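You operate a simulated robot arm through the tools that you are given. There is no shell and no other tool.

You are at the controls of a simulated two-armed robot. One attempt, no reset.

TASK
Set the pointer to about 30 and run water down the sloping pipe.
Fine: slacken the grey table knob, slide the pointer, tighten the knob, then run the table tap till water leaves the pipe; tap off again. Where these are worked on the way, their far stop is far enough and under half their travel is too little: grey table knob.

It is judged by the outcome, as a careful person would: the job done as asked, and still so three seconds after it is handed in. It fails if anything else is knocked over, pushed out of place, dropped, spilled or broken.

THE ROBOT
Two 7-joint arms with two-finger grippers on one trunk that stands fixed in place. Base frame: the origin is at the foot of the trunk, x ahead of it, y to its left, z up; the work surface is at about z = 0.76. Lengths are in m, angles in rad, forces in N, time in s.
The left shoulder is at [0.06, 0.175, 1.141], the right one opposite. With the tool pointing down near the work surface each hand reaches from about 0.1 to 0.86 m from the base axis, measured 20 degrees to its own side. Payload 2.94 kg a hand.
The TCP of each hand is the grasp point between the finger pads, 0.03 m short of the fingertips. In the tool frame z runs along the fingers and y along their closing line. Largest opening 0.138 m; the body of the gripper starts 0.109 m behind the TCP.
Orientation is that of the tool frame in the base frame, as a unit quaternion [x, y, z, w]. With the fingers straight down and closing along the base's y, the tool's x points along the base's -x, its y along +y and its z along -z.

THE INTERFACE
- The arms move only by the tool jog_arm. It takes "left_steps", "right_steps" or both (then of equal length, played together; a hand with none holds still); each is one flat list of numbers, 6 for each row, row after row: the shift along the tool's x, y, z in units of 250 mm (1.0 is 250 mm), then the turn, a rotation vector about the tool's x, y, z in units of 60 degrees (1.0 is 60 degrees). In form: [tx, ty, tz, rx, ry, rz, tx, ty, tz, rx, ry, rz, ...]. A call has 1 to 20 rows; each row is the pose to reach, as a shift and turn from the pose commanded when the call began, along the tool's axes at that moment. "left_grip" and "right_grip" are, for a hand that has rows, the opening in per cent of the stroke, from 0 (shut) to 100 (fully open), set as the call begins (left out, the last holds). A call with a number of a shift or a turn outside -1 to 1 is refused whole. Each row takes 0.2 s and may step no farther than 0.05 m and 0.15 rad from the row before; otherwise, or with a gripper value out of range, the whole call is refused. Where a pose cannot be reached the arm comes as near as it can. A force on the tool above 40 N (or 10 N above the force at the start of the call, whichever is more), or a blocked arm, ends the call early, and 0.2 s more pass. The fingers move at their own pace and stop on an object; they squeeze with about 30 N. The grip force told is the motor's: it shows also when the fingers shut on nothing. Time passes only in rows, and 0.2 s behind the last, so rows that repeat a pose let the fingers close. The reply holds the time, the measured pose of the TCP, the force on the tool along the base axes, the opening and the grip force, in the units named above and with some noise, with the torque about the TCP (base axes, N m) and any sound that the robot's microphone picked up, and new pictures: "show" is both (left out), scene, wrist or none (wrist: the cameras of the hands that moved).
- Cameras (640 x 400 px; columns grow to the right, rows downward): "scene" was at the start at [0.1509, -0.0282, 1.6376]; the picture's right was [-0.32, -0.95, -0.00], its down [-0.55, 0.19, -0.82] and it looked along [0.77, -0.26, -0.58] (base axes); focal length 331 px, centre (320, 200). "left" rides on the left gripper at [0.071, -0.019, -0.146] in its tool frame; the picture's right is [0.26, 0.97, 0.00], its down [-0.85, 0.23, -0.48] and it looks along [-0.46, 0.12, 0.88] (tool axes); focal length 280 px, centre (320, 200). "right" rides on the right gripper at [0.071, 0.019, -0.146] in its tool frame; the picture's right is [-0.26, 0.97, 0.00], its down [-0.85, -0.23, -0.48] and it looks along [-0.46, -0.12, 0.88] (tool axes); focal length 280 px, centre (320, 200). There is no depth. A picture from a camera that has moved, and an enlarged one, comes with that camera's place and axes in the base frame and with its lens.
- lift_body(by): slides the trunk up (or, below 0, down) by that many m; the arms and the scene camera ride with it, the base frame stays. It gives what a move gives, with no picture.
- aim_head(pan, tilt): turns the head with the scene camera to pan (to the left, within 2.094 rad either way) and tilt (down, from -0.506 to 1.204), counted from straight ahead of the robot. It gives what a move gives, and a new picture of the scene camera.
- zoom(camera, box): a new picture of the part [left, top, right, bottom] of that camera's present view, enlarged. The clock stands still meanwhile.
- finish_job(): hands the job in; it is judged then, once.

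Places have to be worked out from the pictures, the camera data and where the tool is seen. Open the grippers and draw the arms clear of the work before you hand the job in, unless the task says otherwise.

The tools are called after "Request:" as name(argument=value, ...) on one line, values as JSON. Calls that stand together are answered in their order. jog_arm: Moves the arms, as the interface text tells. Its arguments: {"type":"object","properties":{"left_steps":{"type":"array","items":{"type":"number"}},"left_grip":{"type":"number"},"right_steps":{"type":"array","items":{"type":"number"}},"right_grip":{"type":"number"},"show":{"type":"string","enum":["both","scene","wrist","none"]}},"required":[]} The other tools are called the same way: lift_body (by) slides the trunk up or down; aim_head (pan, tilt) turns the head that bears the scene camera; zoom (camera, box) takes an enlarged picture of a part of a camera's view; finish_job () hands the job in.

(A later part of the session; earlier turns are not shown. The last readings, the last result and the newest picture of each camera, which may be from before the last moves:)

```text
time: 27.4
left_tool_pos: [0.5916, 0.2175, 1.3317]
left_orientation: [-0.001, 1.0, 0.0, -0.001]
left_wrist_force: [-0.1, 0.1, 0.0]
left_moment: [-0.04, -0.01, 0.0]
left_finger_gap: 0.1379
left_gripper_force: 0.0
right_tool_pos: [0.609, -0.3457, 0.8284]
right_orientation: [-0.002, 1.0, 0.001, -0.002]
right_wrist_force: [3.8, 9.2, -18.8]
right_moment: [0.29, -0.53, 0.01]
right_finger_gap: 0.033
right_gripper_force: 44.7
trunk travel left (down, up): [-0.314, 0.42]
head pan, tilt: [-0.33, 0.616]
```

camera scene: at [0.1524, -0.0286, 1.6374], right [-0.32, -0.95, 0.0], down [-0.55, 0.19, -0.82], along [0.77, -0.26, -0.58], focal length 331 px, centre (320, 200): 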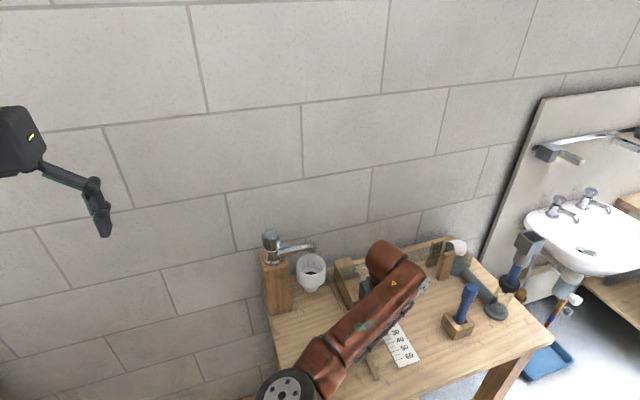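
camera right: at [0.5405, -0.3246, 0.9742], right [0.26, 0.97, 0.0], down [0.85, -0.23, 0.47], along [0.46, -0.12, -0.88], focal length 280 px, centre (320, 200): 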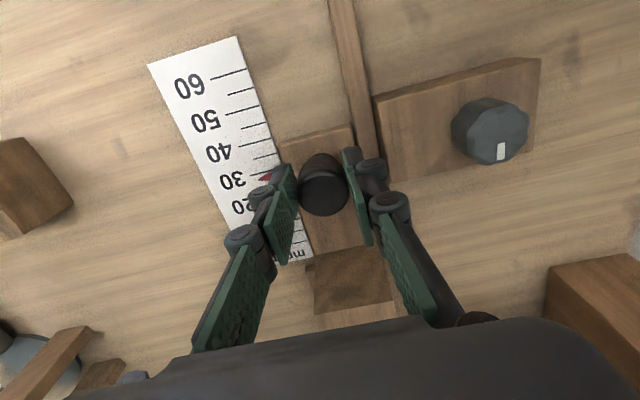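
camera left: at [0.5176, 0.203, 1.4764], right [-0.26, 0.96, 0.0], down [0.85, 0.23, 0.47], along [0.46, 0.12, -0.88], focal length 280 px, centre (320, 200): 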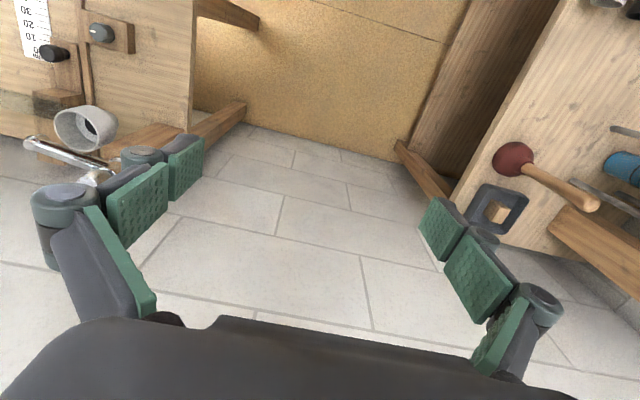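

Releasing the handle and lifting straight up, then moving forward so the wrist camera is directly above the pointer.

Request:
jog_arm(right_steps=[0, 0, 0, 0, 0, 0, 0, 0, 0, 0, 0, 0, 0, 0, 0, 0, 0, 0, 0, 0, -0.1, 0, 0, 0, 0, 0, -0.22, 0, 0, 0, 0, 0, -0.36, 0, 0, 0, -0.1, 0, -0.48, 0, 0, 0, -0.2, 0, -0.6, 0, 0, 0, -0.284, 0, -0.6, 0, 0, 0], right_grip=50, show="both")

Request:
zoom(camera="right", box=[200, 0, 360, 120])

```text
time: 29.4
left_tool_pos: [0.5903, 0.2168, 1.3316]
left_orientation: [0.0, 1.0, 0.0, -0.001]
left_wrist_force: [0.2, -0.5, -0.2]
left_moment: [-0.03, 0.07, 0.02]
left_finger_gap: 0.1378
left_gripper_force: 0.1
right_tool_pos: [0.6807, -0.3444, 0.9811]
right_orientation: [-0.001, 1.0, 0.0, 0.0]
right_wrist_force: [0.4, 1.0, -0.6]
right_moment: [0.03, -0.01, -0.05]
right_finger_gap: 0.0688
right_gripper_force: 0.0
trunk travel left (down, up): [-0.314, 0.42]
head pan, tilt: [-0.33, 0.616]
camera scene: at [0.152, -0.029, 1.6374], right [-0.32, -0.95, 0.0], down [-0.55, 0.19, -0.82], along [0.77, -0.26, -0.58], focal length 331 px, centre (320, 200)
camera right: at [0.6091, -0.3247, 1.1259], right [0.26, 0.97, 0.0], down [0.85, -0.23, 0.47], along [0.46, -0.12, -0.88], focal length 280 px, centre (320, 200)
```

scene: 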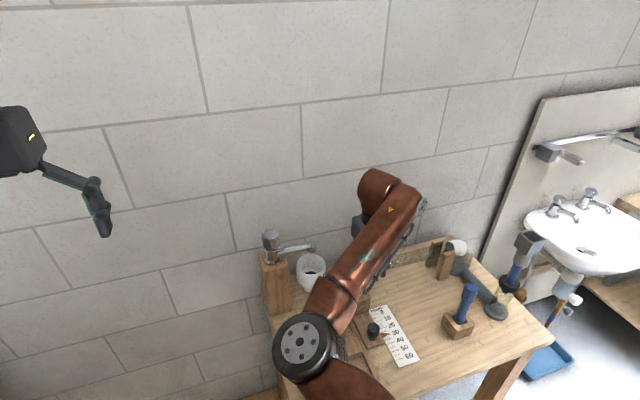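
right: 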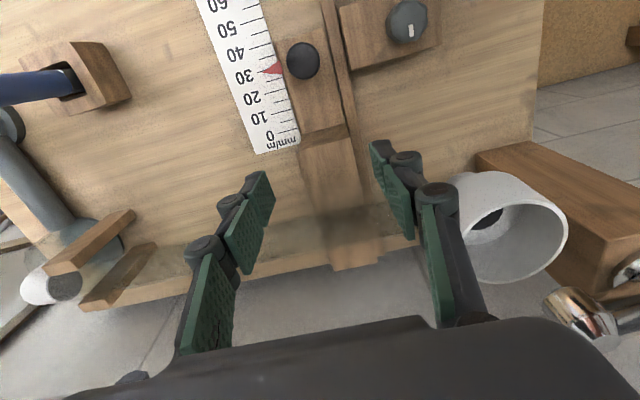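

```text
3.33 times, centred on (280, 60) of right
camera zoom: at [0.6091, -0.3247, 1.1259], right [0.26, 0.97, 0.0], down [0.85, -0.23, 0.47], along [0.46, -0.12, -0.88], focal length 935 px, centre (453, 667)
```

zoom: 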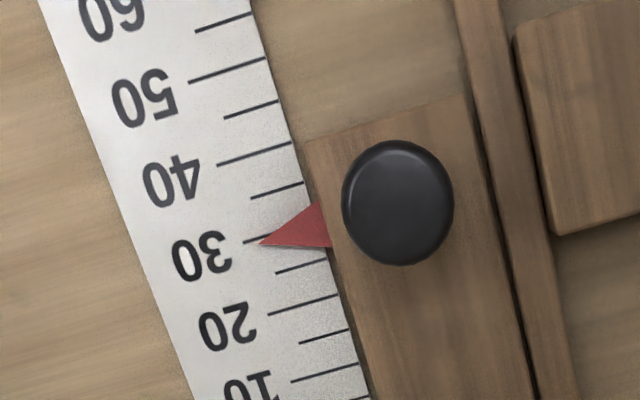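

From straight above the pointer tip lies on the 30 tick (I read about 29.6), and the slide stayed put after release. Now I'll go back over the grey knob (axis ≈ (0.610, -0.241)), turning the hand 115° counter-clockwise so there is room to tighten clockwise.

Request:
jog_arm(right_steps=[0.0354, 0.0516, 0.0, 0, 0, -0.125, 0.0709, 0.1032, 0.0, 0, 0, -0.25, 0.1064, 0.1548, 0.0, 0, 0, -0.375, 0.1418, 0.2064, 0.02, 0, 0, -0.5, 0.1772, 0.258, 0.04, 0, 0, -0.625, 0.2127, 0.3096, 0.06, 0, 0, -0.75, 0.2481, 0.3612, 0.09, 0, 0, -0.875, 0.2836, 0.4128, 0.12, 0, 0, -1.0], show="none")

Request:
jog_arm(right_steps=[0, 0, 0, 0, 0, -0.12, 0, 0, 0, 0, 0, -0.24, 0, 0, 0, 0, 0, -0.36, 0, 0, 0, 0, 0, -0.48, 0, 0, 0, 0, 0, -0.6, 0, 0, 0, 0, 0, -0.72, 0, 0, 0, 0, 0, -0.84, 0, 0, 0, 0, 0, -0.917], show="both")

```text
time: 31.2
left_tool_pos: [0.5896, 0.2171, 1.333]
left_orientation: [0.0, 1.0, 0.0, -0.001]
left_wrist_force: [-0.7, 0.4, -0.6]
left_moment: [0.0, 0.0, -0.02]
left_finger_gap: 0.1382
left_gripper_force: 0.1
right_tool_pos: [0.6217, -0.2545, 0.9506]
right_orientation: [-0.501, 0.865, 0.001, -0.001]
right_wrist_force: [-0.4, -0.5, -0.8]
right_moment: [0.0, 0.0, -0.04]
right_finger_gap: 0.069
right_gripper_force: 0.1
right hand out of reach, approached as far as the arm can: row 8
trunk travel left (down, up): [-0.314, 0.42]
head pan, tilt: [-0.33, 0.616]
```

```text
time: 33.0
left_tool_pos: [0.5895, 0.2181, 1.3325]
left_orientation: [-0.001, 1.0, 0.0, 0.0]
left_wrist_force: [0.3, -0.1, -0.2]
left_moment: [0.0, 0.0, 0.0]
left_finger_gap: 0.1381
left_gripper_force: 0.0
right_tool_pos: [0.6225, -0.2547, 0.9522]
right_orientation: [0.845, -0.535, 0.001, 0.0]
right_wrist_force: [0.9, 0.5, -0.5]
right_moment: [-0.03, 0.0, 0.0]
right_finger_gap: 0.069
right_gripper_force: 0.0
trunk travel left (down, up): [-0.314, 0.42]
head pan, tilt: [-0.33, 0.616]
camera scene: at [0.151, -0.0283, 1.6376], right [-0.32, -0.95, 0.0], down [-0.55, 0.19, -0.82], along [0.77, -0.26, -0.58], focal length 331 px, centre (320, 200)
camera right: at [0.634, -0.3254, 1.098], right [-0.98, -0.18, 0.0], down [-0.15, 0.87, 0.48], along [-0.08, 0.47, -0.88], focal length 280 px, centre (320, 200)
```

scene: 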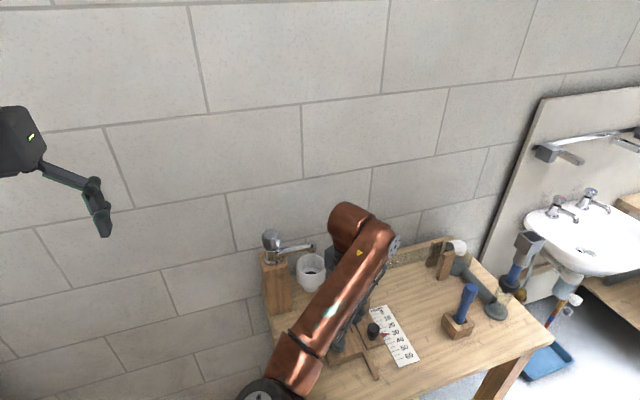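
right: 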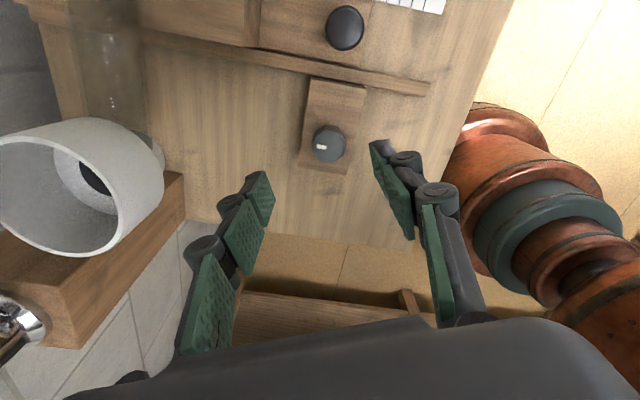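

The hand stopped about 1.8 cm short of the knob (a reach limit on the last row). I'll close that gap at this heading.

Request:
jog_arm(right_steps=[-0.0235, 0.0076, 0, 0, 0, 0, -0.047, 0.0153, 0, 0, 0, 0, -0.0704, 0.0229, 0, 0, 0, 0, -0.0704, 0.0229, 0, 0, 0, 0], show="wrist")

```text
time: 34.0
left_tool_pos: [0.591, 0.217, 1.3322]
left_orientation: [-0.001, 1.0, 0.0, 0.0]
left_wrist_force: [0.3, 0.0, -0.3]
left_moment: [0.04, -0.02, 0.01]
left_finger_gap: 0.138
left_gripper_force: 0.0
right_tool_pos: [0.6223, -0.2538, 0.9531]
right_orientation: [0.844, -0.536, 0.0, 0.0]
right_wrist_force: [-0.2, 0.3, -0.2]
right_moment: [0.03, -0.01, -0.04]
right_finger_gap: 0.0691
right_gripper_force: 0.0
right hand out of reach, approached as far as the arm can: row 1, 2, 3, 4
trunk travel left (down, up): [-0.314, 0.42]
head pan, tilt: [-0.33, 0.616]
camera right: at [0.6338, -0.3254, 1.098], right [-0.98, -0.17, 0.0], down [-0.15, 0.87, 0.48], along [-0.08, 0.47, -0.88], focal length 280 px, centre (320, 200)
```

right: 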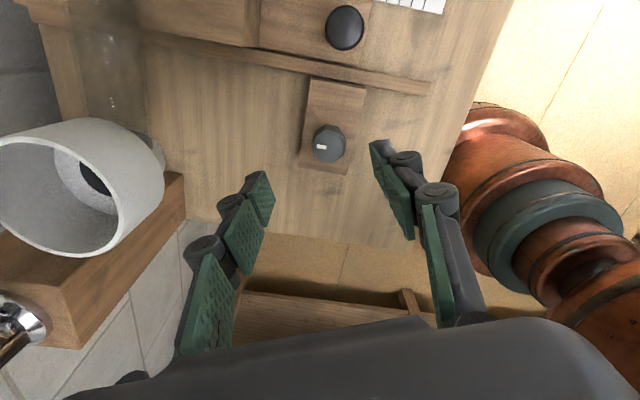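

The elbow seems to be at its fold limit this close in and this high. Raising the trunk 10 cm and lowering the hand by the same amount should open the elbow.

Request:
lift_body(by=0.1)

```text
time: 35.3
left_tool_pos: [0.5902, 0.2195, 1.4306]
left_orientation: [-0.001, 1.0, -0.001, 0.0]
left_wrist_force: [0.4, -0.3, -1.1]
left_moment: [0.0, -0.01, 0.02]
left_finger_gap: 0.138
left_gripper_force: 0.1
right_tool_pos: [0.6243, -0.2553, 1.0525]
right_orientation: [0.844, -0.536, -0.001, 0.001]
right_wrist_force: [0.6, 0.3, -0.6]
right_moment: [-0.01, 0.04, 0.01]
right_finger_gap: 0.0691
right_gripper_force: 0.1
trunk travel left (down, up): [-0.414, 0.32]
head pan, tilt: [-0.33, 0.616]
```

Now down 15 cm and laterally onto the knob axis.

Request:
jog_arm(right_steps=[0, 0, 0.12, 0, 0, 0, 0, 0, 0.24, 0, 0, 0, 0, 0, 0.36, 0, 0, 0, -0.03, 0.011, 0.46, 0, 0, 0, -0.06, 0.022, 0.54, 0, 0, 0, -0.0758, 0.0284, 0.6, 0, 0, 0, -0.0758, 0.0284, 0.6, 0, 0, 0], show="both")

```text
time: 36.9
left_tool_pos: [0.5881, 0.2193, 1.4324]
left_orientation: [-0.001, 1.0, 0.0, 0.0]
left_wrist_force: [0.0, -1.3, -0.3]
left_moment: [-0.01, -0.02, 0.01]
left_finger_gap: 0.1381
left_gripper_force: 0.1
right_tool_pos: [0.6083, -0.2396, 0.9023]
right_orientation: [0.844, -0.536, 0.0, 0.001]
right_wrist_force: [0.4, 0.2, -0.2]
right_moment: [0.04, 0.02, -0.02]
right_finger_gap: 0.0691
right_gripper_force: 0.1
trunk travel left (down, up): [-0.414, 0.32]
head pan, tilt: [-0.33, 0.616]
camera scene: at [0.1029, -0.0282, 1.7385], right [-0.32, -0.95, 0.0], down [-0.55, 0.19, -0.82], along [0.77, -0.26, -0.58], focal length 331 px, centre (320, 200)
camera right: at [0.6203, -0.3101, 1.0474], right [-0.98, -0.17, 0.0], down [-0.15, 0.87, 0.48], along [-0.08, 0.47, -0.88], focal length 280 px, centre (320, 200)
```

scene: 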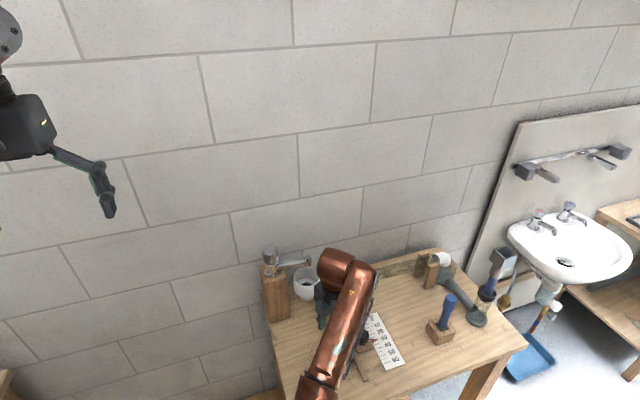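
right: 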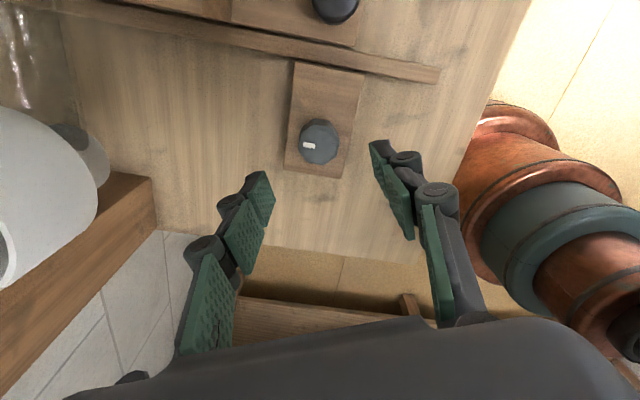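

On axis now. Descending to z≈0.825 around the knob.

Request:
jog_arm(right_steps=[0.0084, -0.003, 0.08, 0, 0, 0, 0.0084, -0.003, 0.16, 0, 0, 0, 0.0084, -0.003, 0.22, 0, 0, 0, 0.0084, -0.003, 0.27, 0, 0, 0, 0.0084, -0.003, 0.308, 0, 0, 0, 0.0084, -0.003, 0.308, 0, 0, 0], show="wrist")

```text
time: 38.3
left_tool_pos: [0.588, 0.2193, 1.4325]
left_orientation: [-0.001, 1.0, 0.0, 0.0]
left_wrist_force: [0.6, -0.3, -0.5]
left_moment: [0.01, -0.02, 0.01]
left_finger_gap: 0.1379
left_gripper_force: 0.0
right_tool_pos: [0.6134, -0.246, 0.8307]
right_orientation: [0.843, -0.538, 0.004, 0.0]
right_wrist_force: [-0.5, 0.3, -0.5]
right_moment: [0.0, 0.01, -0.03]
right_finger_gap: 0.069
right_gripper_force: 0.0
trunk travel left (down, up): [-0.414, 0.32]
head pan, tilt: [-0.33, 0.616]
camera right: at [0.6234, -0.3167, 0.9755], right [-0.99, -0.17, -0.01], down [-0.15, 0.87, 0.47], along [-0.07, 0.47, -0.88], focal length 280 px, centre (320, 200)
```

right: 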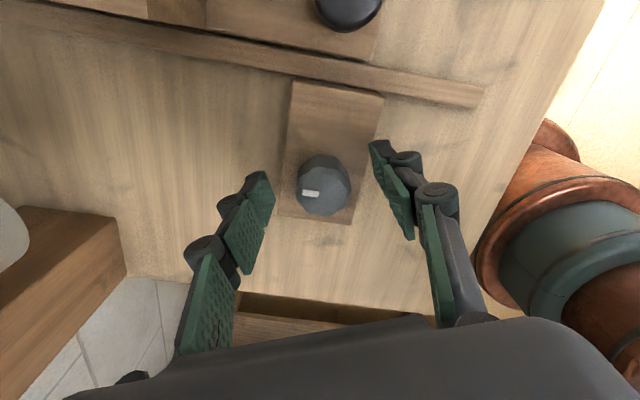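

The hand lags about 5 mm off the command without contact; I'll hold a moment with a small correction toward the axis and re-read.

Request:
jog_arm(right_steps=[-0.01, 0.004, 0.01, 0, 0, 0, -0.012, 0.006, 0.02, 0, 0, 0, -0.012, 0.006, 0.02, 0, 0, 0], show="wrist")

```text
time: 39.1
left_tool_pos: [0.5889, 0.2197, 1.4336]
left_orientation: [-0.001, 1.0, -0.001, 0.0]
left_wrist_force: [-0.2, -0.3, 0.9]
left_moment: [-0.01, 0.0, 0.0]
left_finger_gap: 0.1381
left_gripper_force: 0.1
right_tool_pos: [0.6126, -0.2475, 0.8286]
right_orientation: [0.842, -0.54, 0.007, 0.0]
right_wrist_force: [-0.4, -0.9, 1.1]
right_moment: [-0.02, -0.02, 0.02]
right_finger_gap: 0.0687
right_gripper_force: 0.1
trunk travel left (down, up): [-0.414, 0.32]
head pan, tilt: [-0.33, 0.616]
camera right: at [0.6214, -0.3173, 0.9742], right [-0.99, -0.17, -0.01], down [-0.15, 0.87, 0.47], along [-0.07, 0.46, -0.88], focal length 280 px, centre (320, 200)
```

right: 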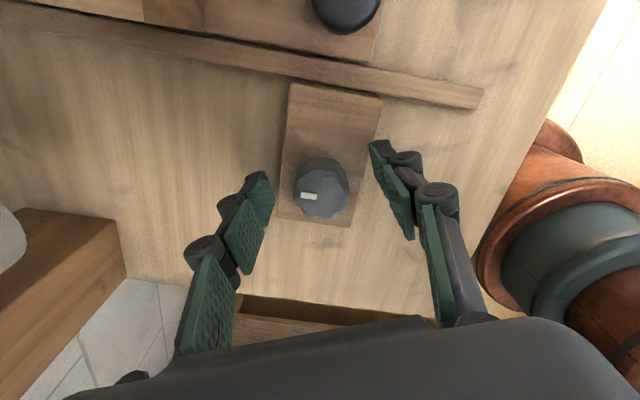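

A joint limit still biases it a few mm at this heading. I'll turn the open hand 25° clockwise around the knob (to ~90°), which should free it, and re-centre.

Request:
jog_arm(right_steps=[-0.009, 0, 0, 0, 0, 0.1, -0.018, 0, 0, 0, 0, 0.2, -0.0276, 0, 0, 0, 0, 0.3, -0.0276, 0, 0, 0, 0, 0.42, -0.0276, 0, 0, 0, 0, 0.42], show="wrist")

```text
time: 40.3
left_tool_pos: [0.5892, 0.2192, 1.432]
left_orientation: [-0.001, 1.0, -0.001, 0.0]
left_wrist_force: [-0.4, -0.1, -0.6]
left_moment: [0.01, 0.02, -0.02]
left_finger_gap: 0.138
left_gripper_force: 0.1
right_tool_pos: [0.6107, -0.2442, 0.8322]
right_orientation: [-0.703, 0.712, -0.01, 0.002]
right_wrist_force: [-0.3, -0.2, -0.3]
right_moment: [-0.01, 0.01, 0.03]
right_finger_gap: 0.0689
right_gripper_force: 0.0
trunk travel left (down, up): [-0.414, 0.32]
head pan, tilt: [-0.33, 0.616]
camera right: at [0.5875, -0.3119, 0.9772], right [-0.96, 0.27, -0.02], down [0.23, 0.85, 0.47], along [0.14, 0.45, -0.88], focal length 280 px, centre (320, 200)
```

right: 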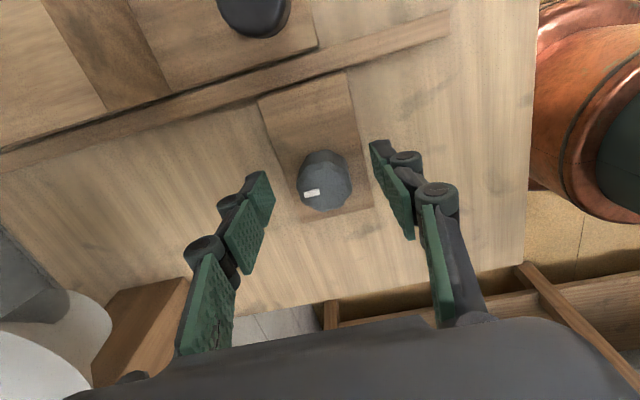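

Nearly centred. One more small correction (3 mm in +y, 2 mm in -x, 4 mm down), then I'll grip.

Request:
jog_arm(right_steps=[-0.012, 0.006, 0.016, 0, 0, 0, -0.012, 0.006, 0.016, 0, 0, 0], show="none")

```text
time: 40.9
left_tool_pos: [0.5876, 0.2186, 1.4313]
left_orientation: [-0.001, 1.0, 0.0, 0.0]
left_wrist_force: [-0.9, -0.1, -0.7]
left_moment: [-0.01, -0.02, 0.0]
left_finger_gap: 0.138
left_gripper_force: 0.1
right_tool_pos: [0.6113, -0.2438, 0.8296]
right_orientation: [-0.702, 0.712, -0.012, 0.002]
right_wrist_force: [0.2, -0.6, 0.0]
right_moment: [0.01, -0.01, 0.02]
right_finger_gap: 0.069
right_gripper_force: 0.0
trunk travel left (down, up): [-0.414, 0.32]
head pan, tilt: [-0.33, 0.616]
```

Good enough: z = 0.83, centred within about 3 mm. Closing on the knob.

Request:
jog_arm(right_steps=[0, 0, 0, 0, 0, 0, 0, 0, 0, 0, 0, 0, 0, 0, 0, 0, 0, 0, 0, 0, 0, 0, 0, 0], right_grip=0, show="wrist")

```text
time: 41.9
left_tool_pos: [0.5893, 0.22, 1.4332]
left_orientation: [-0.001, 1.0, -0.001, 0.0]
left_wrist_force: [0.1, -0.5, -0.3]
left_moment: [-0.02, 0.02, -0.01]
left_finger_gap: 0.138
left_gripper_force: 0.0
right_tool_pos: [0.6096, -0.2447, 0.8296]
right_orientation: [-0.703, 0.711, -0.012, 0.001]
right_wrist_force: [-1.3, 5.0, 8.6]
right_moment: [1.42, 0.2, -0.09]
right_finger_gap: 0.0354
right_gripper_force: 44.8
trunk travel left (down, up): [-0.414, 0.32]
head pan, tilt: [-0.33, 0.616]
camera right: at [0.5853, -0.3113, 0.9743], right [-0.96, 0.27, -0.02], down [0.23, 0.85, 0.47], along [0.15, 0.44, -0.88], focal length 280 px, centre (320, 200)
```

right: 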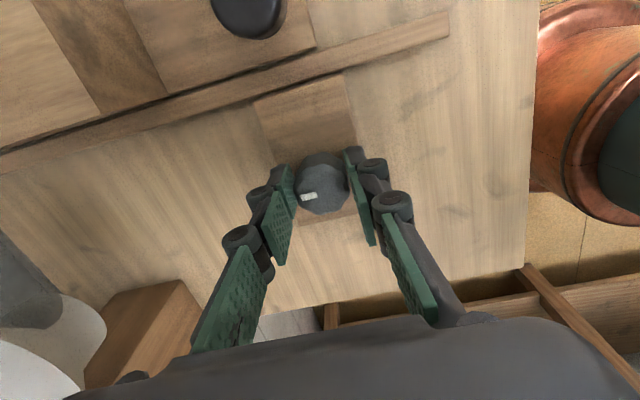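

Gripped. Turning clockwise 60° in small steps and checking.

Request:
jog_arm(right_steps=[0, 0, 0, 0, 0, 0.1, 0, 0, 0, 0, 0, 0.2, 0, 0, 0, 0, 0, 0.3, 0, 0, 0, 0, 0, 0.4, 0, 0, 0, 0, 0, 0.5, 0, 0, 0, 0, 0, 0.6, 0, 0, 0, 0, 0, 0.7], show="wrist")

```text
time: 43.5
left_tool_pos: [0.5848, 0.2223, 1.4337]
left_orientation: [0.0, 1.0, -0.002, 0.002]
left_wrist_force: [0.4, 0.0, 0.8]
left_moment: [-0.03, -0.02, 0.01]
left_finger_gap: 0.1382
left_gripper_force: 0.1
right_tool_pos: [0.6056, -0.2445, 0.8254]
right_orientation: [-0.398, 0.917, -0.01, 0.002]
right_wrist_force: [-12.0, 24.4, 26.6]
right_moment: [0.44, 0.77, 0.18]
right_finger_gap: 0.035
right_gripper_force: 45.0
trunk travel left (down, up): [-0.414, 0.32]
head pan, tilt: [-0.33, 0.616]
camera right: at [0.5401, -0.2794, 0.9712], right [-0.53, 0.85, -0.02], down [0.74, 0.47, 0.48], along [0.41, 0.24, -0.88], focal length 280 px, centre (320, 200)
```

right: 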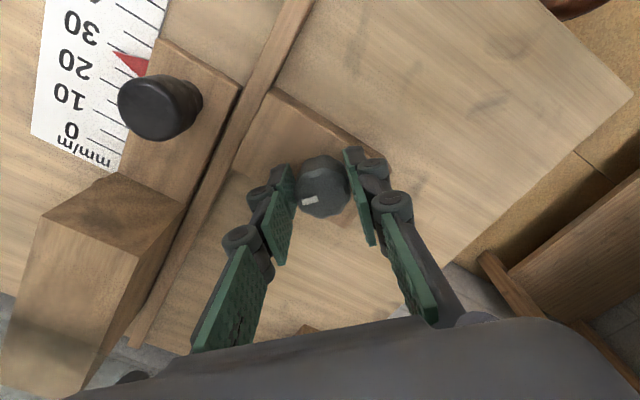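

The knob follows (mark fixed relative to the fingers, now at 47°), but side forces are building up to 27 N. Let me zoom to check the pointer before correcting.

Request:
zoom(camera="right", box=[20, 0, 220, 160])

```text
2.50 times, centred on (120, 80) of right
camera zoom: at [0.5401, -0.2794, 0.9712], right [-0.53, 0.85, -0.02], down [0.74, 0.47, 0.48], along [0.41, 0.24, -0.88], focal length 701 px, centre (820, 500)
```

zoom: 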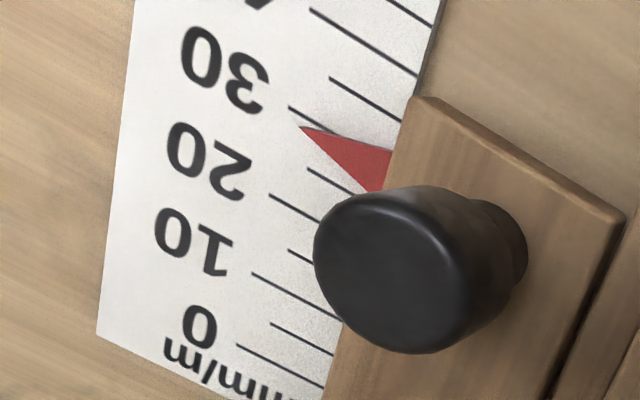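

The pointer is still at the 30 tick (the oblique view shows the same ~28.5 apparent as before). I'll relieve the side load and continue clockwise to finish the quarter turn.

Request:
jog_arm(right_steps=[-0.003, 0.014, -0.014, 0, 0, 0.0, -0.003, 0.014, -0.014, 0, 0, 0.1, -0.003, 0.014, -0.014, 0, 0, 0.2, -0.003, 0.014, -0.014, 0, 0, 0.3, -0.003, 0.014, -0.014, 0, 0, 0.4], show="none")

```text
time: 44.7
left_tool_pos: [0.5882, 0.2208, 1.4317]
left_orientation: [-0.001, 1.0, -0.001, 0.0]
left_wrist_force: [0.1, -0.8, -0.2]
left_moment: [0.0, 0.0, -0.01]
left_finger_gap: 0.1379
left_gripper_force: 0.0
right_tool_pos: [0.6049, -0.242, 0.8284]
right_orientation: [-0.198, 0.98, -0.006, 0.003]
right_wrist_force: [-22.8, 20.6, -20.1]
right_moment: [0.46, 0.98, 0.17]
right_finger_gap: 0.0349
right_gripper_force: 45.6
trunk travel left (down, up): [-0.414, 0.32]
head pan, tilt: [-0.33, 0.616]
```

Knob turned about 66° so far. I'll relieve the load again (−3 mm x, +2.5 mm y, −2.5 mm z) and continue another 27°.

Request:
jog_arm(right_steps=[0.007, 0.014, 0.01, 0, 0, 0.0, 0.007, 0.014, 0.01, 0, 0, 0.1, 0.007, 0.014, 0.01, 0, 0, 0.2, 0.007, 0.014, 0.01, 0, 0, 0.3, 0.007, 0.014, 0.01, 0, 0, 0.4, 0.007, 0.014, 0.01, 0, 0, 0.45], show="wrist")

Request:
zoom(camera="right", box=[270, 130, 370, 230])

```text
time: 46.1
left_tool_pos: [0.5878, 0.2211, 1.4318]
left_orientation: [-0.001, 1.0, 0.0, 0.0]
left_wrist_force: [-0.1, 0.3, -1.2]
left_moment: [-0.02, -0.01, 0.0]
left_finger_gap: 0.1382
left_gripper_force: 0.0
right_tool_pos: [0.6062, -0.2401, 0.8305]
right_orientation: [0.035, 0.999, -0.007, 0.009]
right_wrist_force: [-12.3, 27.2, -12.4]
right_moment: [0.94, 0.92, 0.39]
right_finger_gap: 0.0351
right_gripper_force: 45.0
trunk travel left (down, up): [-0.414, 0.32]
head pan, tilt: [-0.33, 0.616]
camera right: at [0.5326, -0.2117, 0.9739], right [0.33, 0.94, -0.01], down [0.82, -0.28, 0.49], along [0.46, -0.17, -0.87], focal length 280 px, centre (320, 200)
```

right: 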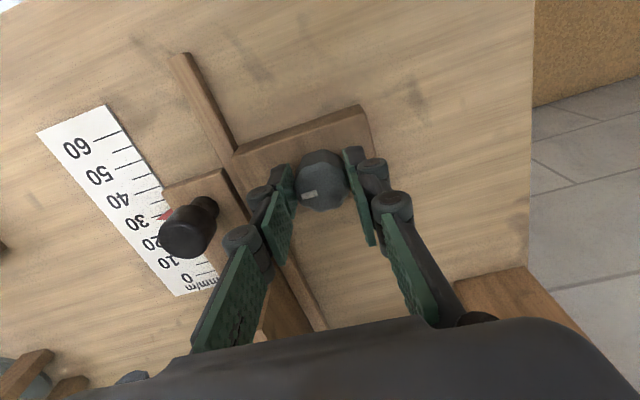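

```text
4.00 times, centred on (320, 180) of right
camera zoom: at [0.5326, -0.2117, 0.9739], right [0.33, 0.94, -0.01], down [0.82, -0.28, 0.49], along [0.46, -0.17, -0.87], focal length 1122 px, centre (320, 280)
```

zoom: 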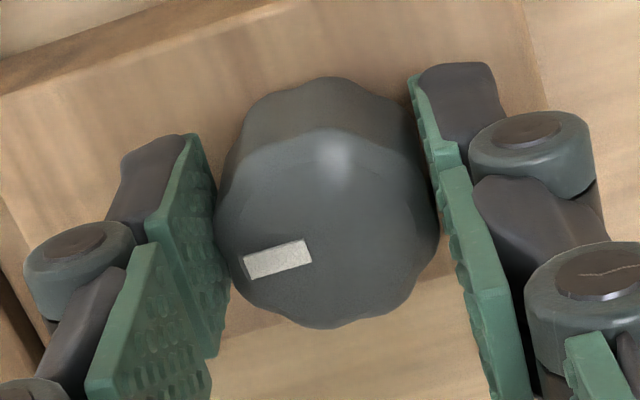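

The mark again points to -y as at the start, i.e. back to its original tight position. I'll relieve the side load and turn a further ~15° clockwise to make sure it's against its stop.

Request:
jog_arm(right_steps=[0.004, 0.01, 0.006, 0, 0, 0.0, 0.004, 0.01, 0.006, 0, 0, 0.08, 0.004, 0.01, 0.006, 0, 0, 0.16, 0.004, 0.01, 0.006, 0, 0, 0.25, 0.004, 0.01, 0.006, 0, 0, 0.25], show="wrist")

Request:
zoom(camera="right", box=[270, 130, 370, 230])

```text
time: 47.3
left_tool_pos: [0.5894, 0.2218, 1.4339]
left_orientation: [-0.001, 1.0, -0.001, -0.001]
left_wrist_force: [-0.6, 0.1, -0.5]
left_moment: [-0.01, -0.02, 0.0]
left_finger_gap: 0.138
left_gripper_force: 0.1
right_tool_pos: [0.6091, -0.2394, 0.8335]
right_orientation: [0.163, 0.986, -0.009, 0.015]
right_wrist_force: [4.7, 19.1, 3.0]
right_moment: [1.12, 0.47, 0.37]
right_finger_gap: 0.035
right_gripper_force: 44.6
trunk travel left (down, up): [-0.414, 0.32]
head pan, tilt: [-0.33, 0.616]
camera right: at [0.5426, -0.193, 0.9745], right [0.56, 0.83, 0.0], down [0.71, -0.48, 0.51], along [0.42, -0.29, -0.86], focal length 280 px, centre (320, 200)
```

right: 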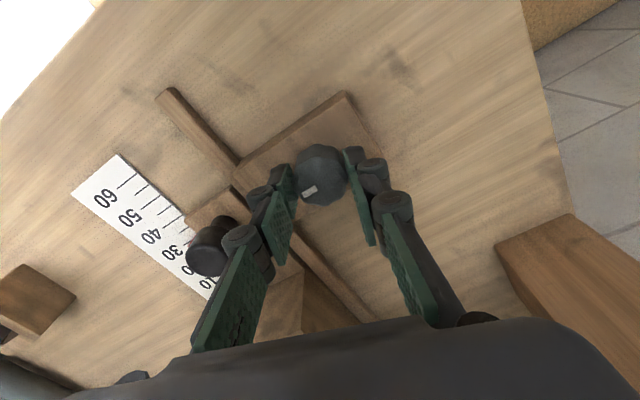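

```text
4.00 times, centred on (320, 180) of right
camera zoom: at [0.5426, -0.193, 0.9745], right [0.56, 0.83, 0.0], down [0.71, -0.48, 0.51], along [0.42, -0.29, -0.86], focal length 1122 px, centre (320, 280)
```

zoom: 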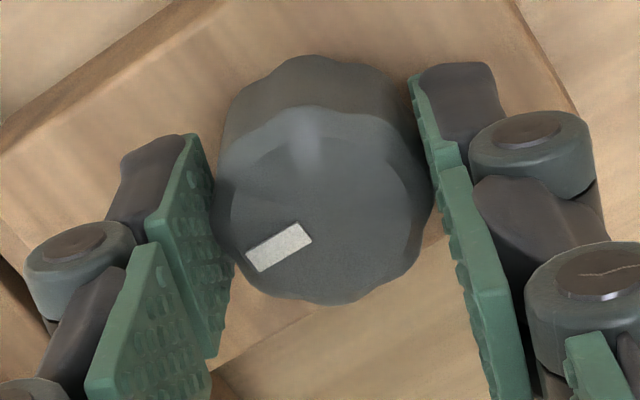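

The mark slipped relative to the fingers while still pointing to -y, so the knob is hard against its tight stop. Releasing and lifting straight up.

Request:
jog_arm(right_steps=[0, 0, 0, 0, 0, 0, 0, 0, 0, 0, 0, 0, 0, 0, 0, 0, 0, 0, 0, 0, -0.06, 0, 0, 0, 0, 0, -0.14, 0, 0, 0, 0, 0, -0.28, 0, 0, 0, 0, 0, -0.44, 0, 0, 0, 0, 0, -0.6, 0, 0, 0], right_grip=50, show="both")

```text
time: 49.1
left_tool_pos: [0.5881, 0.2183, 1.4327]
left_orientation: [-0.001, 1.0, 0.001, 0.0]
left_wrist_force: [-0.1, -0.2, -0.3]
left_moment: [-0.02, -0.03, 0.04]
left_finger_gap: 0.1377
left_gripper_force: 0.0
right_tool_pos: [0.6189, -0.2366, 0.9637]
right_orientation: [0.156, 0.988, 0.0, 0.0]
right_wrist_force: [-0.7, 0.1, 0.1]
right_moment: [-0.01, 0.0, 0.02]
right_finger_gap: 0.0689
right_gripper_force: 0.0
right hand out of reach, approached as far as the arm can: row 7, 8
trunk travel left (down, up): [-0.414, 0.32]
head pan, tilt: [-0.33, 0.616]
camera scene: at [0.1023, -0.0278, 1.7385], right [-0.32, -0.95, 0.0], down [-0.55, 0.19, -0.82], along [0.77, -0.26, -0.58], focal length 331 px, centre (320, 200)
camera right: at [0.5568, -0.1961, 1.1079], right [0.55, 0.84, 0.0], down [0.74, -0.48, 0.47], along [0.4, -0.26, -0.88], focal length 280 px, centre (320, 200)
```

scene: 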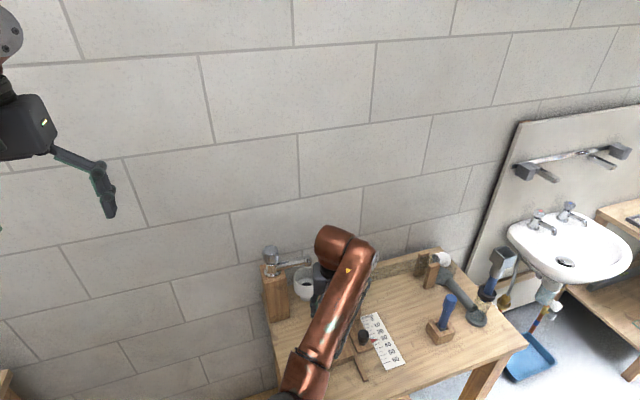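
right: 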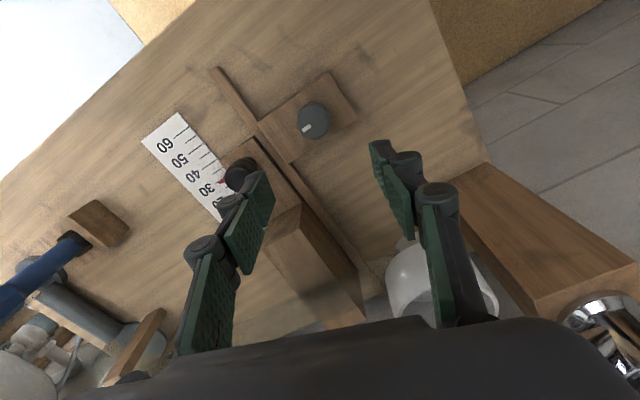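

Knob tight, mark at -y. I'll go back over the pointer to re-read it from straight above.

Request:
jog_arm(right_steps=[-0.0723, -0.0671, -0.02, 0, 0, -0.06, -0.1446, -0.1342, -0.04, 0, 0, -0.12, -0.217, -0.2014, -0.06, 0, 0, -0.18, -0.2893, -0.2685, -0.08, 0, 0, -0.24, -0.3616, -0.3356, -0.08, 0, 0, -0.3, -0.3616, -0.3356, -0.08, 0, 0, -0.3], show="both")

Request:
zoom(camera="right", box=[200, 0, 360, 120])

```text
time: 50.5
left_tool_pos: [0.5877, 0.2197, 1.4328]
left_orientation: [-0.001, 1.0, -0.001, -0.001]
left_wrist_force: [0.0, 0.6, 0.7]
left_moment: [-0.03, -0.02, -0.03]
left_finger_gap: 0.1378
left_gripper_force: 0.0
right_tool_pos: [0.6785, -0.3449, 0.9834]
right_orientation: [0.0, 1.0, 0.0, 0.0]
right_wrist_force: [-1.1, 0.7, 0.6]
right_moment: [-0.03, -0.02, 0.01]
right_finger_gap: 0.0692
right_gripper_force: 0.0
trunk travel left (down, up): [-0.414, 0.32]
head pan, tilt: [-0.33, 0.616]
camera scene: at [0.1027, -0.0271, 1.7385], right [-0.32, -0.95, 0.0], down [-0.55, 0.19, -0.82], along [0.77, -0.26, -0.58], focal length 331 px, centre (320, 200)
camera right: at [0.6075, -0.3248, 1.1281], right [0.26, 0.97, 0.0], down [0.85, -0.23, 0.48], along [0.46, -0.12, -0.88], focal length 280 px, centre (320, 200)
```

scene: 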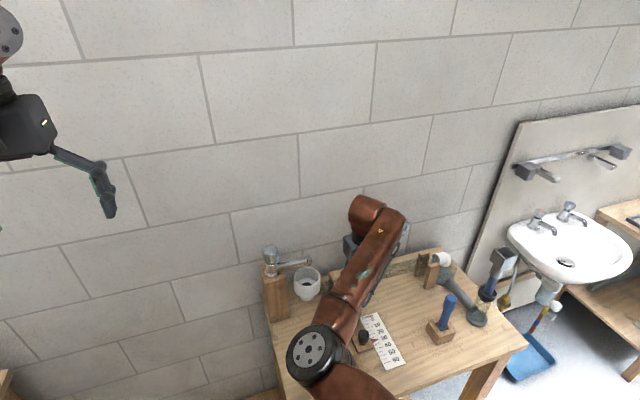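
right: 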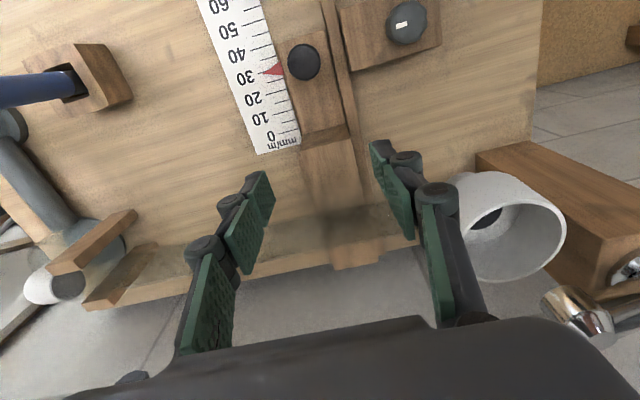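

```text
3.33 times, centred on (280, 60) of right
camera zoom: at [0.6075, -0.3248, 1.1281], right [0.26, 0.97, 0.0], down [0.85, -0.23, 0.48], along [0.46, -0.12, -0.88], focal length 935 px, centre (453, 667)
```

zoom: 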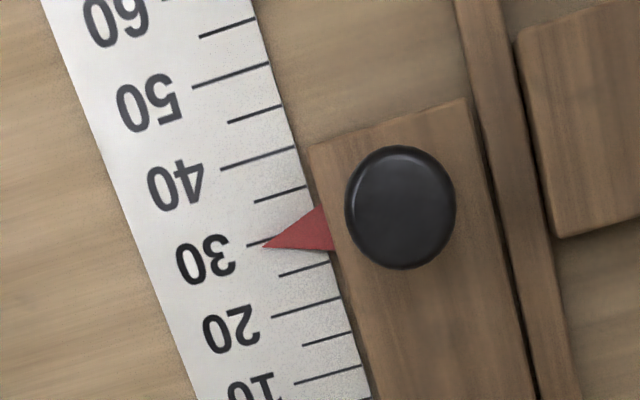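

The pointer holds at 30 with the knob tight. Next the tap: I'll raise the right hand clear and bring it above the tap head at about (0.81, -0.118) for a close look.

Request:
jog_arm(right_steps=[0, 0, -0.18, 0, 0, 0, 0, 0, -0.36, 0, 0, 0, 0, 0, -0.54, 0, 0, 0, 0, 0, -0.72, 0, 0, 0, 0, 0, -0.87, 0, 0, 0, -0.08, 0.15, -0.87, 0, 0, 0, -0.16, 0.3, -0.87, 0, 0, 0, -0.24, 0.45, -0.87, 0, 0, 0, -0.32, 0.6, -0.87, 0, 0, 0, -0.4, 0.75, -0.87, 0, 0, 0, -0.5, 0.9, -0.87, 0, 0, 0], show="both")

```text
time: 52.9
left_tool_pos: [0.5885, 0.2207, 1.4315]
left_orientation: [-0.001, 1.0, 0.0, 0.0]
left_wrist_force: [0.8, 0.3, -0.7]
left_moment: [-0.02, 0.03, 0.04]
left_finger_gap: 0.1379
left_gripper_force: 0.1
right_tool_pos: [0.7668, -0.1662, 1.2016]
right_orientation: [0.0, 1.0, 0.0, 0.001]
right_wrist_force: [-0.8, 0.9, 0.2]
right_moment: [-0.03, 0.04, 0.0]
right_finger_gap: 0.0693
right_gripper_force: 0.1
right hand out of reach, approached as far as the arm can: row 10, 11
trunk travel left (down, up): [-0.414, 0.32]
head pan, tilt: [-0.33, 0.616]
camera scene: at [0.1033, -0.0268, 1.7384], right [-0.32, -0.95, 0.0], down [-0.55, 0.19, -0.82], along [0.77, -0.26, -0.58], focal length 331 px, centre (320, 200)
camera right: at [0.6945, -0.1454, 1.3459], right [0.26, 0.96, 0.0], down [0.85, -0.23, 0.48], along [0.46, -0.12, -0.88], focal length 280 px, centre (320, 200)
```

scene: 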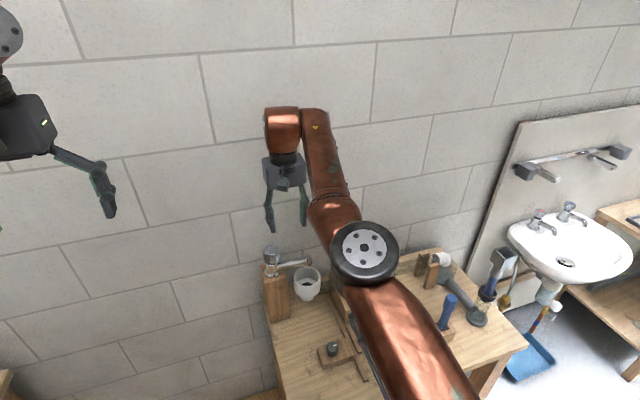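
right: 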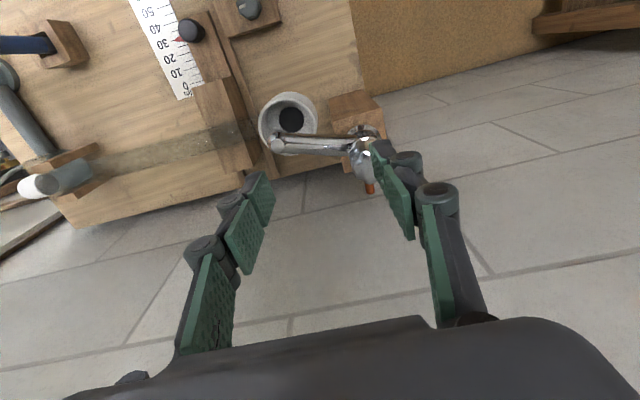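

The hand stopped 5 cm short: at this height the arm is nearly straight. Raising the trunk another 10 cm puts the shoulder level with the wrist for the tap, which shortens the stretch.

Request:
lift_body(by=0.1)

```text
time: 54.3
left_tool_pos: [0.5888, 0.219, 1.5324]
left_orientation: [-0.001, 1.0, 0.001, -0.001]
left_wrist_force: [1.0, -0.1, -0.4]
left_moment: [0.04, 0.01, 0.02]
left_finger_gap: 0.1379
left_gripper_force: 0.1
right_tool_pos: [0.755, -0.1691, 1.3221]
right_orientation: [0.0, 1.0, 0.0, 0.014]
right_wrist_force: [-0.4, -0.3, 0.0]
right_moment: [0.01, -0.01, 0.0]
right_finger_gap: 0.0689
right_gripper_force: 0.1
trunk travel left (down, up): [-0.514, 0.22]
head pan, tilt: [-0.33, 0.616]
```

Now down to z≈1.15 and over to the tap axis, levelling the small tilt.

Request:
jog_arm(right_steps=[0, 0, 0.15, 0, 0.01, 0, 0, 0, 0.3, 0, 0.02, 0, 0, 0, 0.45, 0, 0.027, 0, -0.05, 0.05, 0.58, 0, 0.027, 0, -0.1, 0.1, 0.68, 0, 0.027, 0, -0.16, 0.15, 0.68, 0, 0.027, 0, -0.22, 0.204, 0.68, 0, 0.027, 0, -0.22, 0.204, 0.68, 0, 0.027, 0], show="both")

```text
time: 56.1
left_tool_pos: [0.5882, 0.2199, 1.5327]
left_orientation: [-0.001, 1.0, -0.001, 0.001]
left_wrist_force: [0.4, -1.3, 0.6]
left_moment: [-0.03, -0.03, -0.02]
left_finger_gap: 0.1382
left_gripper_force: 0.0
right_tool_pos: [0.7705, -0.1199, 1.1561]
right_orientation: [0.0, 1.0, -0.001, 0.001]
right_wrist_force: [0.3, -0.1, 0.7]
right_moment: [0.0, -0.02, 0.0]
right_finger_gap: 0.0688
right_gripper_force: 0.0
right hand out of reach, approached as far as the arm can: row 5, 6, 7, 8
trunk travel left (down, up): [-0.514, 0.22]
head pan, tilt: [-0.33, 0.616]
camera scene: at [0.0766, -0.0269, 1.8383], right [-0.32, -0.95, 0.0], down [-0.55, 0.19, -0.82], along [0.77, -0.26, -0.58], focal length 331 px, centre (320, 200)
camera right: at [0.6993, -0.0991, 1.3007], right [0.26, 0.96, 0.0], down [0.85, -0.23, 0.48], along [0.46, -0.12, -0.88], focal length 280 px, centre (320, 200)
```

scene: 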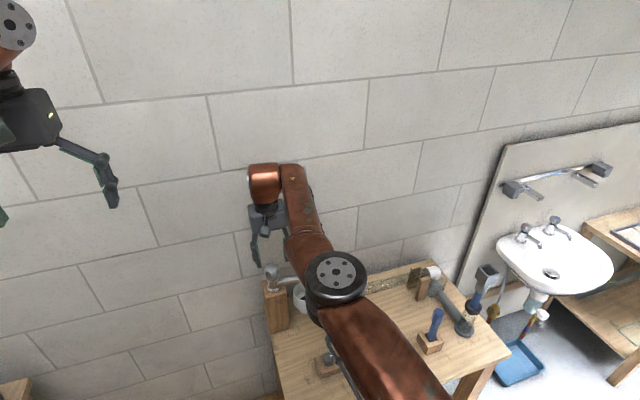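
right: 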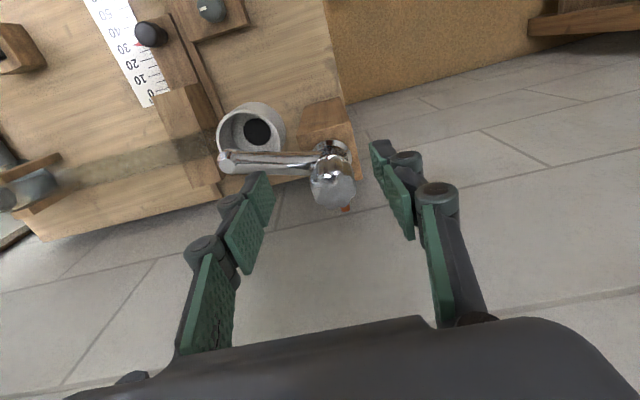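

The scene camera's x shows that lifting the trunk also carries it backward (0.151 → 0.103 → 0.077), so lifting costs reach; a lower trunk should lean forward and reach the tap better. I'll retract the right hand up and back over open table first.

Request:
jog_arm(right_steps=[0.04, 0, -0.15, 0, 0, 0, 0.1, 0, -0.3, 0, 0, 0, 0.2, -0.05, -0.45, 0, 0, 0, 0.32, -0.1, -0.58, 0, 0, 0, 0.44, -0.16, -0.7, 0, 0, 0, 0.58, -0.22, -0.8, 0, 0, 0, 0.72, -0.3, -0.88, 0, 0, 0, 0.86, -0.4, -0.9, 0, 0, 0], show="scene")

```text
time: 57.9
left_tool_pos: [0.5879, 0.2196, 1.5328]
left_orientation: [-0.001, 1.0, 0.0, 0.0]
left_wrist_force: [0.2, 0.3, 0.2]
left_moment: [0.02, -0.01, 0.01]
left_finger_gap: 0.1379
left_gripper_force: 0.0
right_tool_pos: [0.5568, -0.2189, 1.3816]
right_orientation: [0.0, 1.0, 0.001, -0.001]
right_wrist_force: [-0.7, 0.0, -0.3]
right_moment: [0.06, -0.03, 0.02]
right_finger_gap: 0.0686
right_gripper_force: 0.1
trunk travel left (down, up): [-0.514, 0.22]
head pan, tilt: [-0.33, 0.616]
camera scene: at [0.076, -0.0293, 1.8383], right [-0.32, -0.95, 0.0], down [-0.55, 0.19, -0.82], along [0.77, -0.26, -0.58], focal length 331 px, centre (320, 200)
```

scene: 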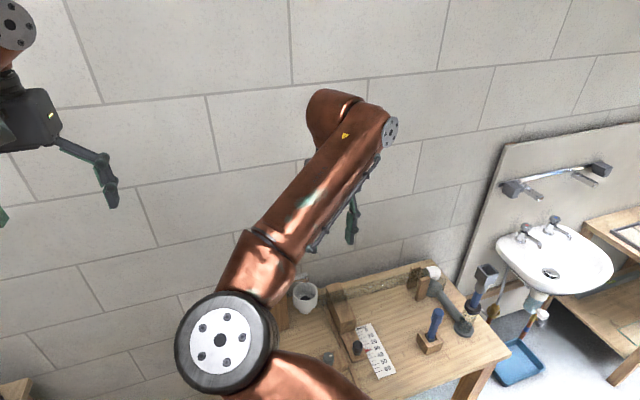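

Clear of everything. I'll lower the trunk by 0.2 m first (back to the starting height) and check the hand poses.

Request:
lift_body(by=-0.2)

Request:
zoom(camera="scene", box=[0, 0, 640, 400])

```text
time: 60.0
left_tool_pos: [0.5866, 0.2192, 1.3345]
left_orientation: [0.0, 1.0, 0.0, 0.0]
left_wrist_force: [0.1, 0.3, 0.2]
left_moment: [0.04, 0.0, -0.01]
left_finger_gap: 0.1381
left_gripper_force: 0.2
right_tool_pos: [0.5565, -0.2192, 1.1804]
right_orientation: [0.0, 1.0, 0.001, 0.001]
right_wrist_force: [-0.2, 0.2, 0.7]
right_moment: [0.03, -0.01, 0.0]
right_finger_gap: 0.0689
right_gripper_force: 0.0
trunk travel left (down, up): [-0.314, 0.42]
head pan, tilt: [-0.33, 0.616]
```

```text
1.00 times, centred on (320, 200) of scene (not enlarged: the box is as wide or as high as the picture)
camera zoom: at [0.1503, -0.0277, 1.6379], right [-0.32, -0.95, 0.0], down [-0.55, 0.19, -0.82], along [0.77, -0.26, -0.58], focal length 331 px, centre (320, 200)
```

zoom: 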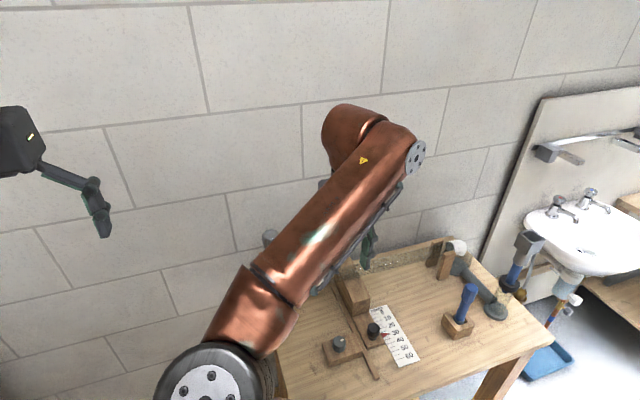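

Back at the starting trunk height. Lowering another 0.1 m (the hand will be at about z = 1.08, still clear) and checking how far forward the trunk comes.

Request:
lift_body(by=-0.1)

Request:
zoom(camera="scene", box=[0, 0, 640, 400])

```text
time: 61.4
left_tool_pos: [0.5877, 0.2186, 1.2336]
left_orientation: [-0.001, 1.0, 0.001, -0.001]
left_wrist_force: [0.2, 0.0, 0.8]
left_moment: [-0.01, -0.07, 0.03]
left_finger_gap: 0.138
left_gripper_force: 0.0
right_tool_pos: [0.5559, -0.2189, 1.0814]
right_orientation: [0.0, 1.0, 0.0, -0.001]
right_wrist_force: [0.3, 0.0, 0.1]
right_moment: [0.0, -0.01, 0.01]
right_finger_gap: 0.069
right_gripper_force: 0.0
trunk travel left (down, up): [-0.214, 0.52]
head pan, tilt: [-0.33, 0.616]
```

```text
1.00 times, centred on (320, 200) of scene (not enlarged: the box is as wide or as high as the picture)
camera zoom: at [0.2213, -0.0277, 1.5339], right [-0.32, -0.95, 0.0], down [-0.55, 0.19, -0.82], along [0.77, -0.26, -0.58], focal length 331 px, centre (320, 200)
```

zoom: 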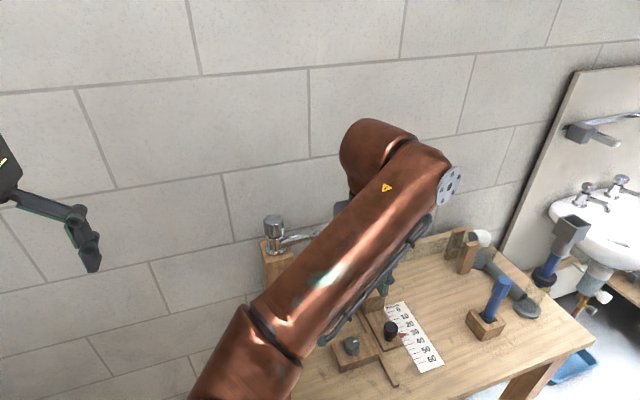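

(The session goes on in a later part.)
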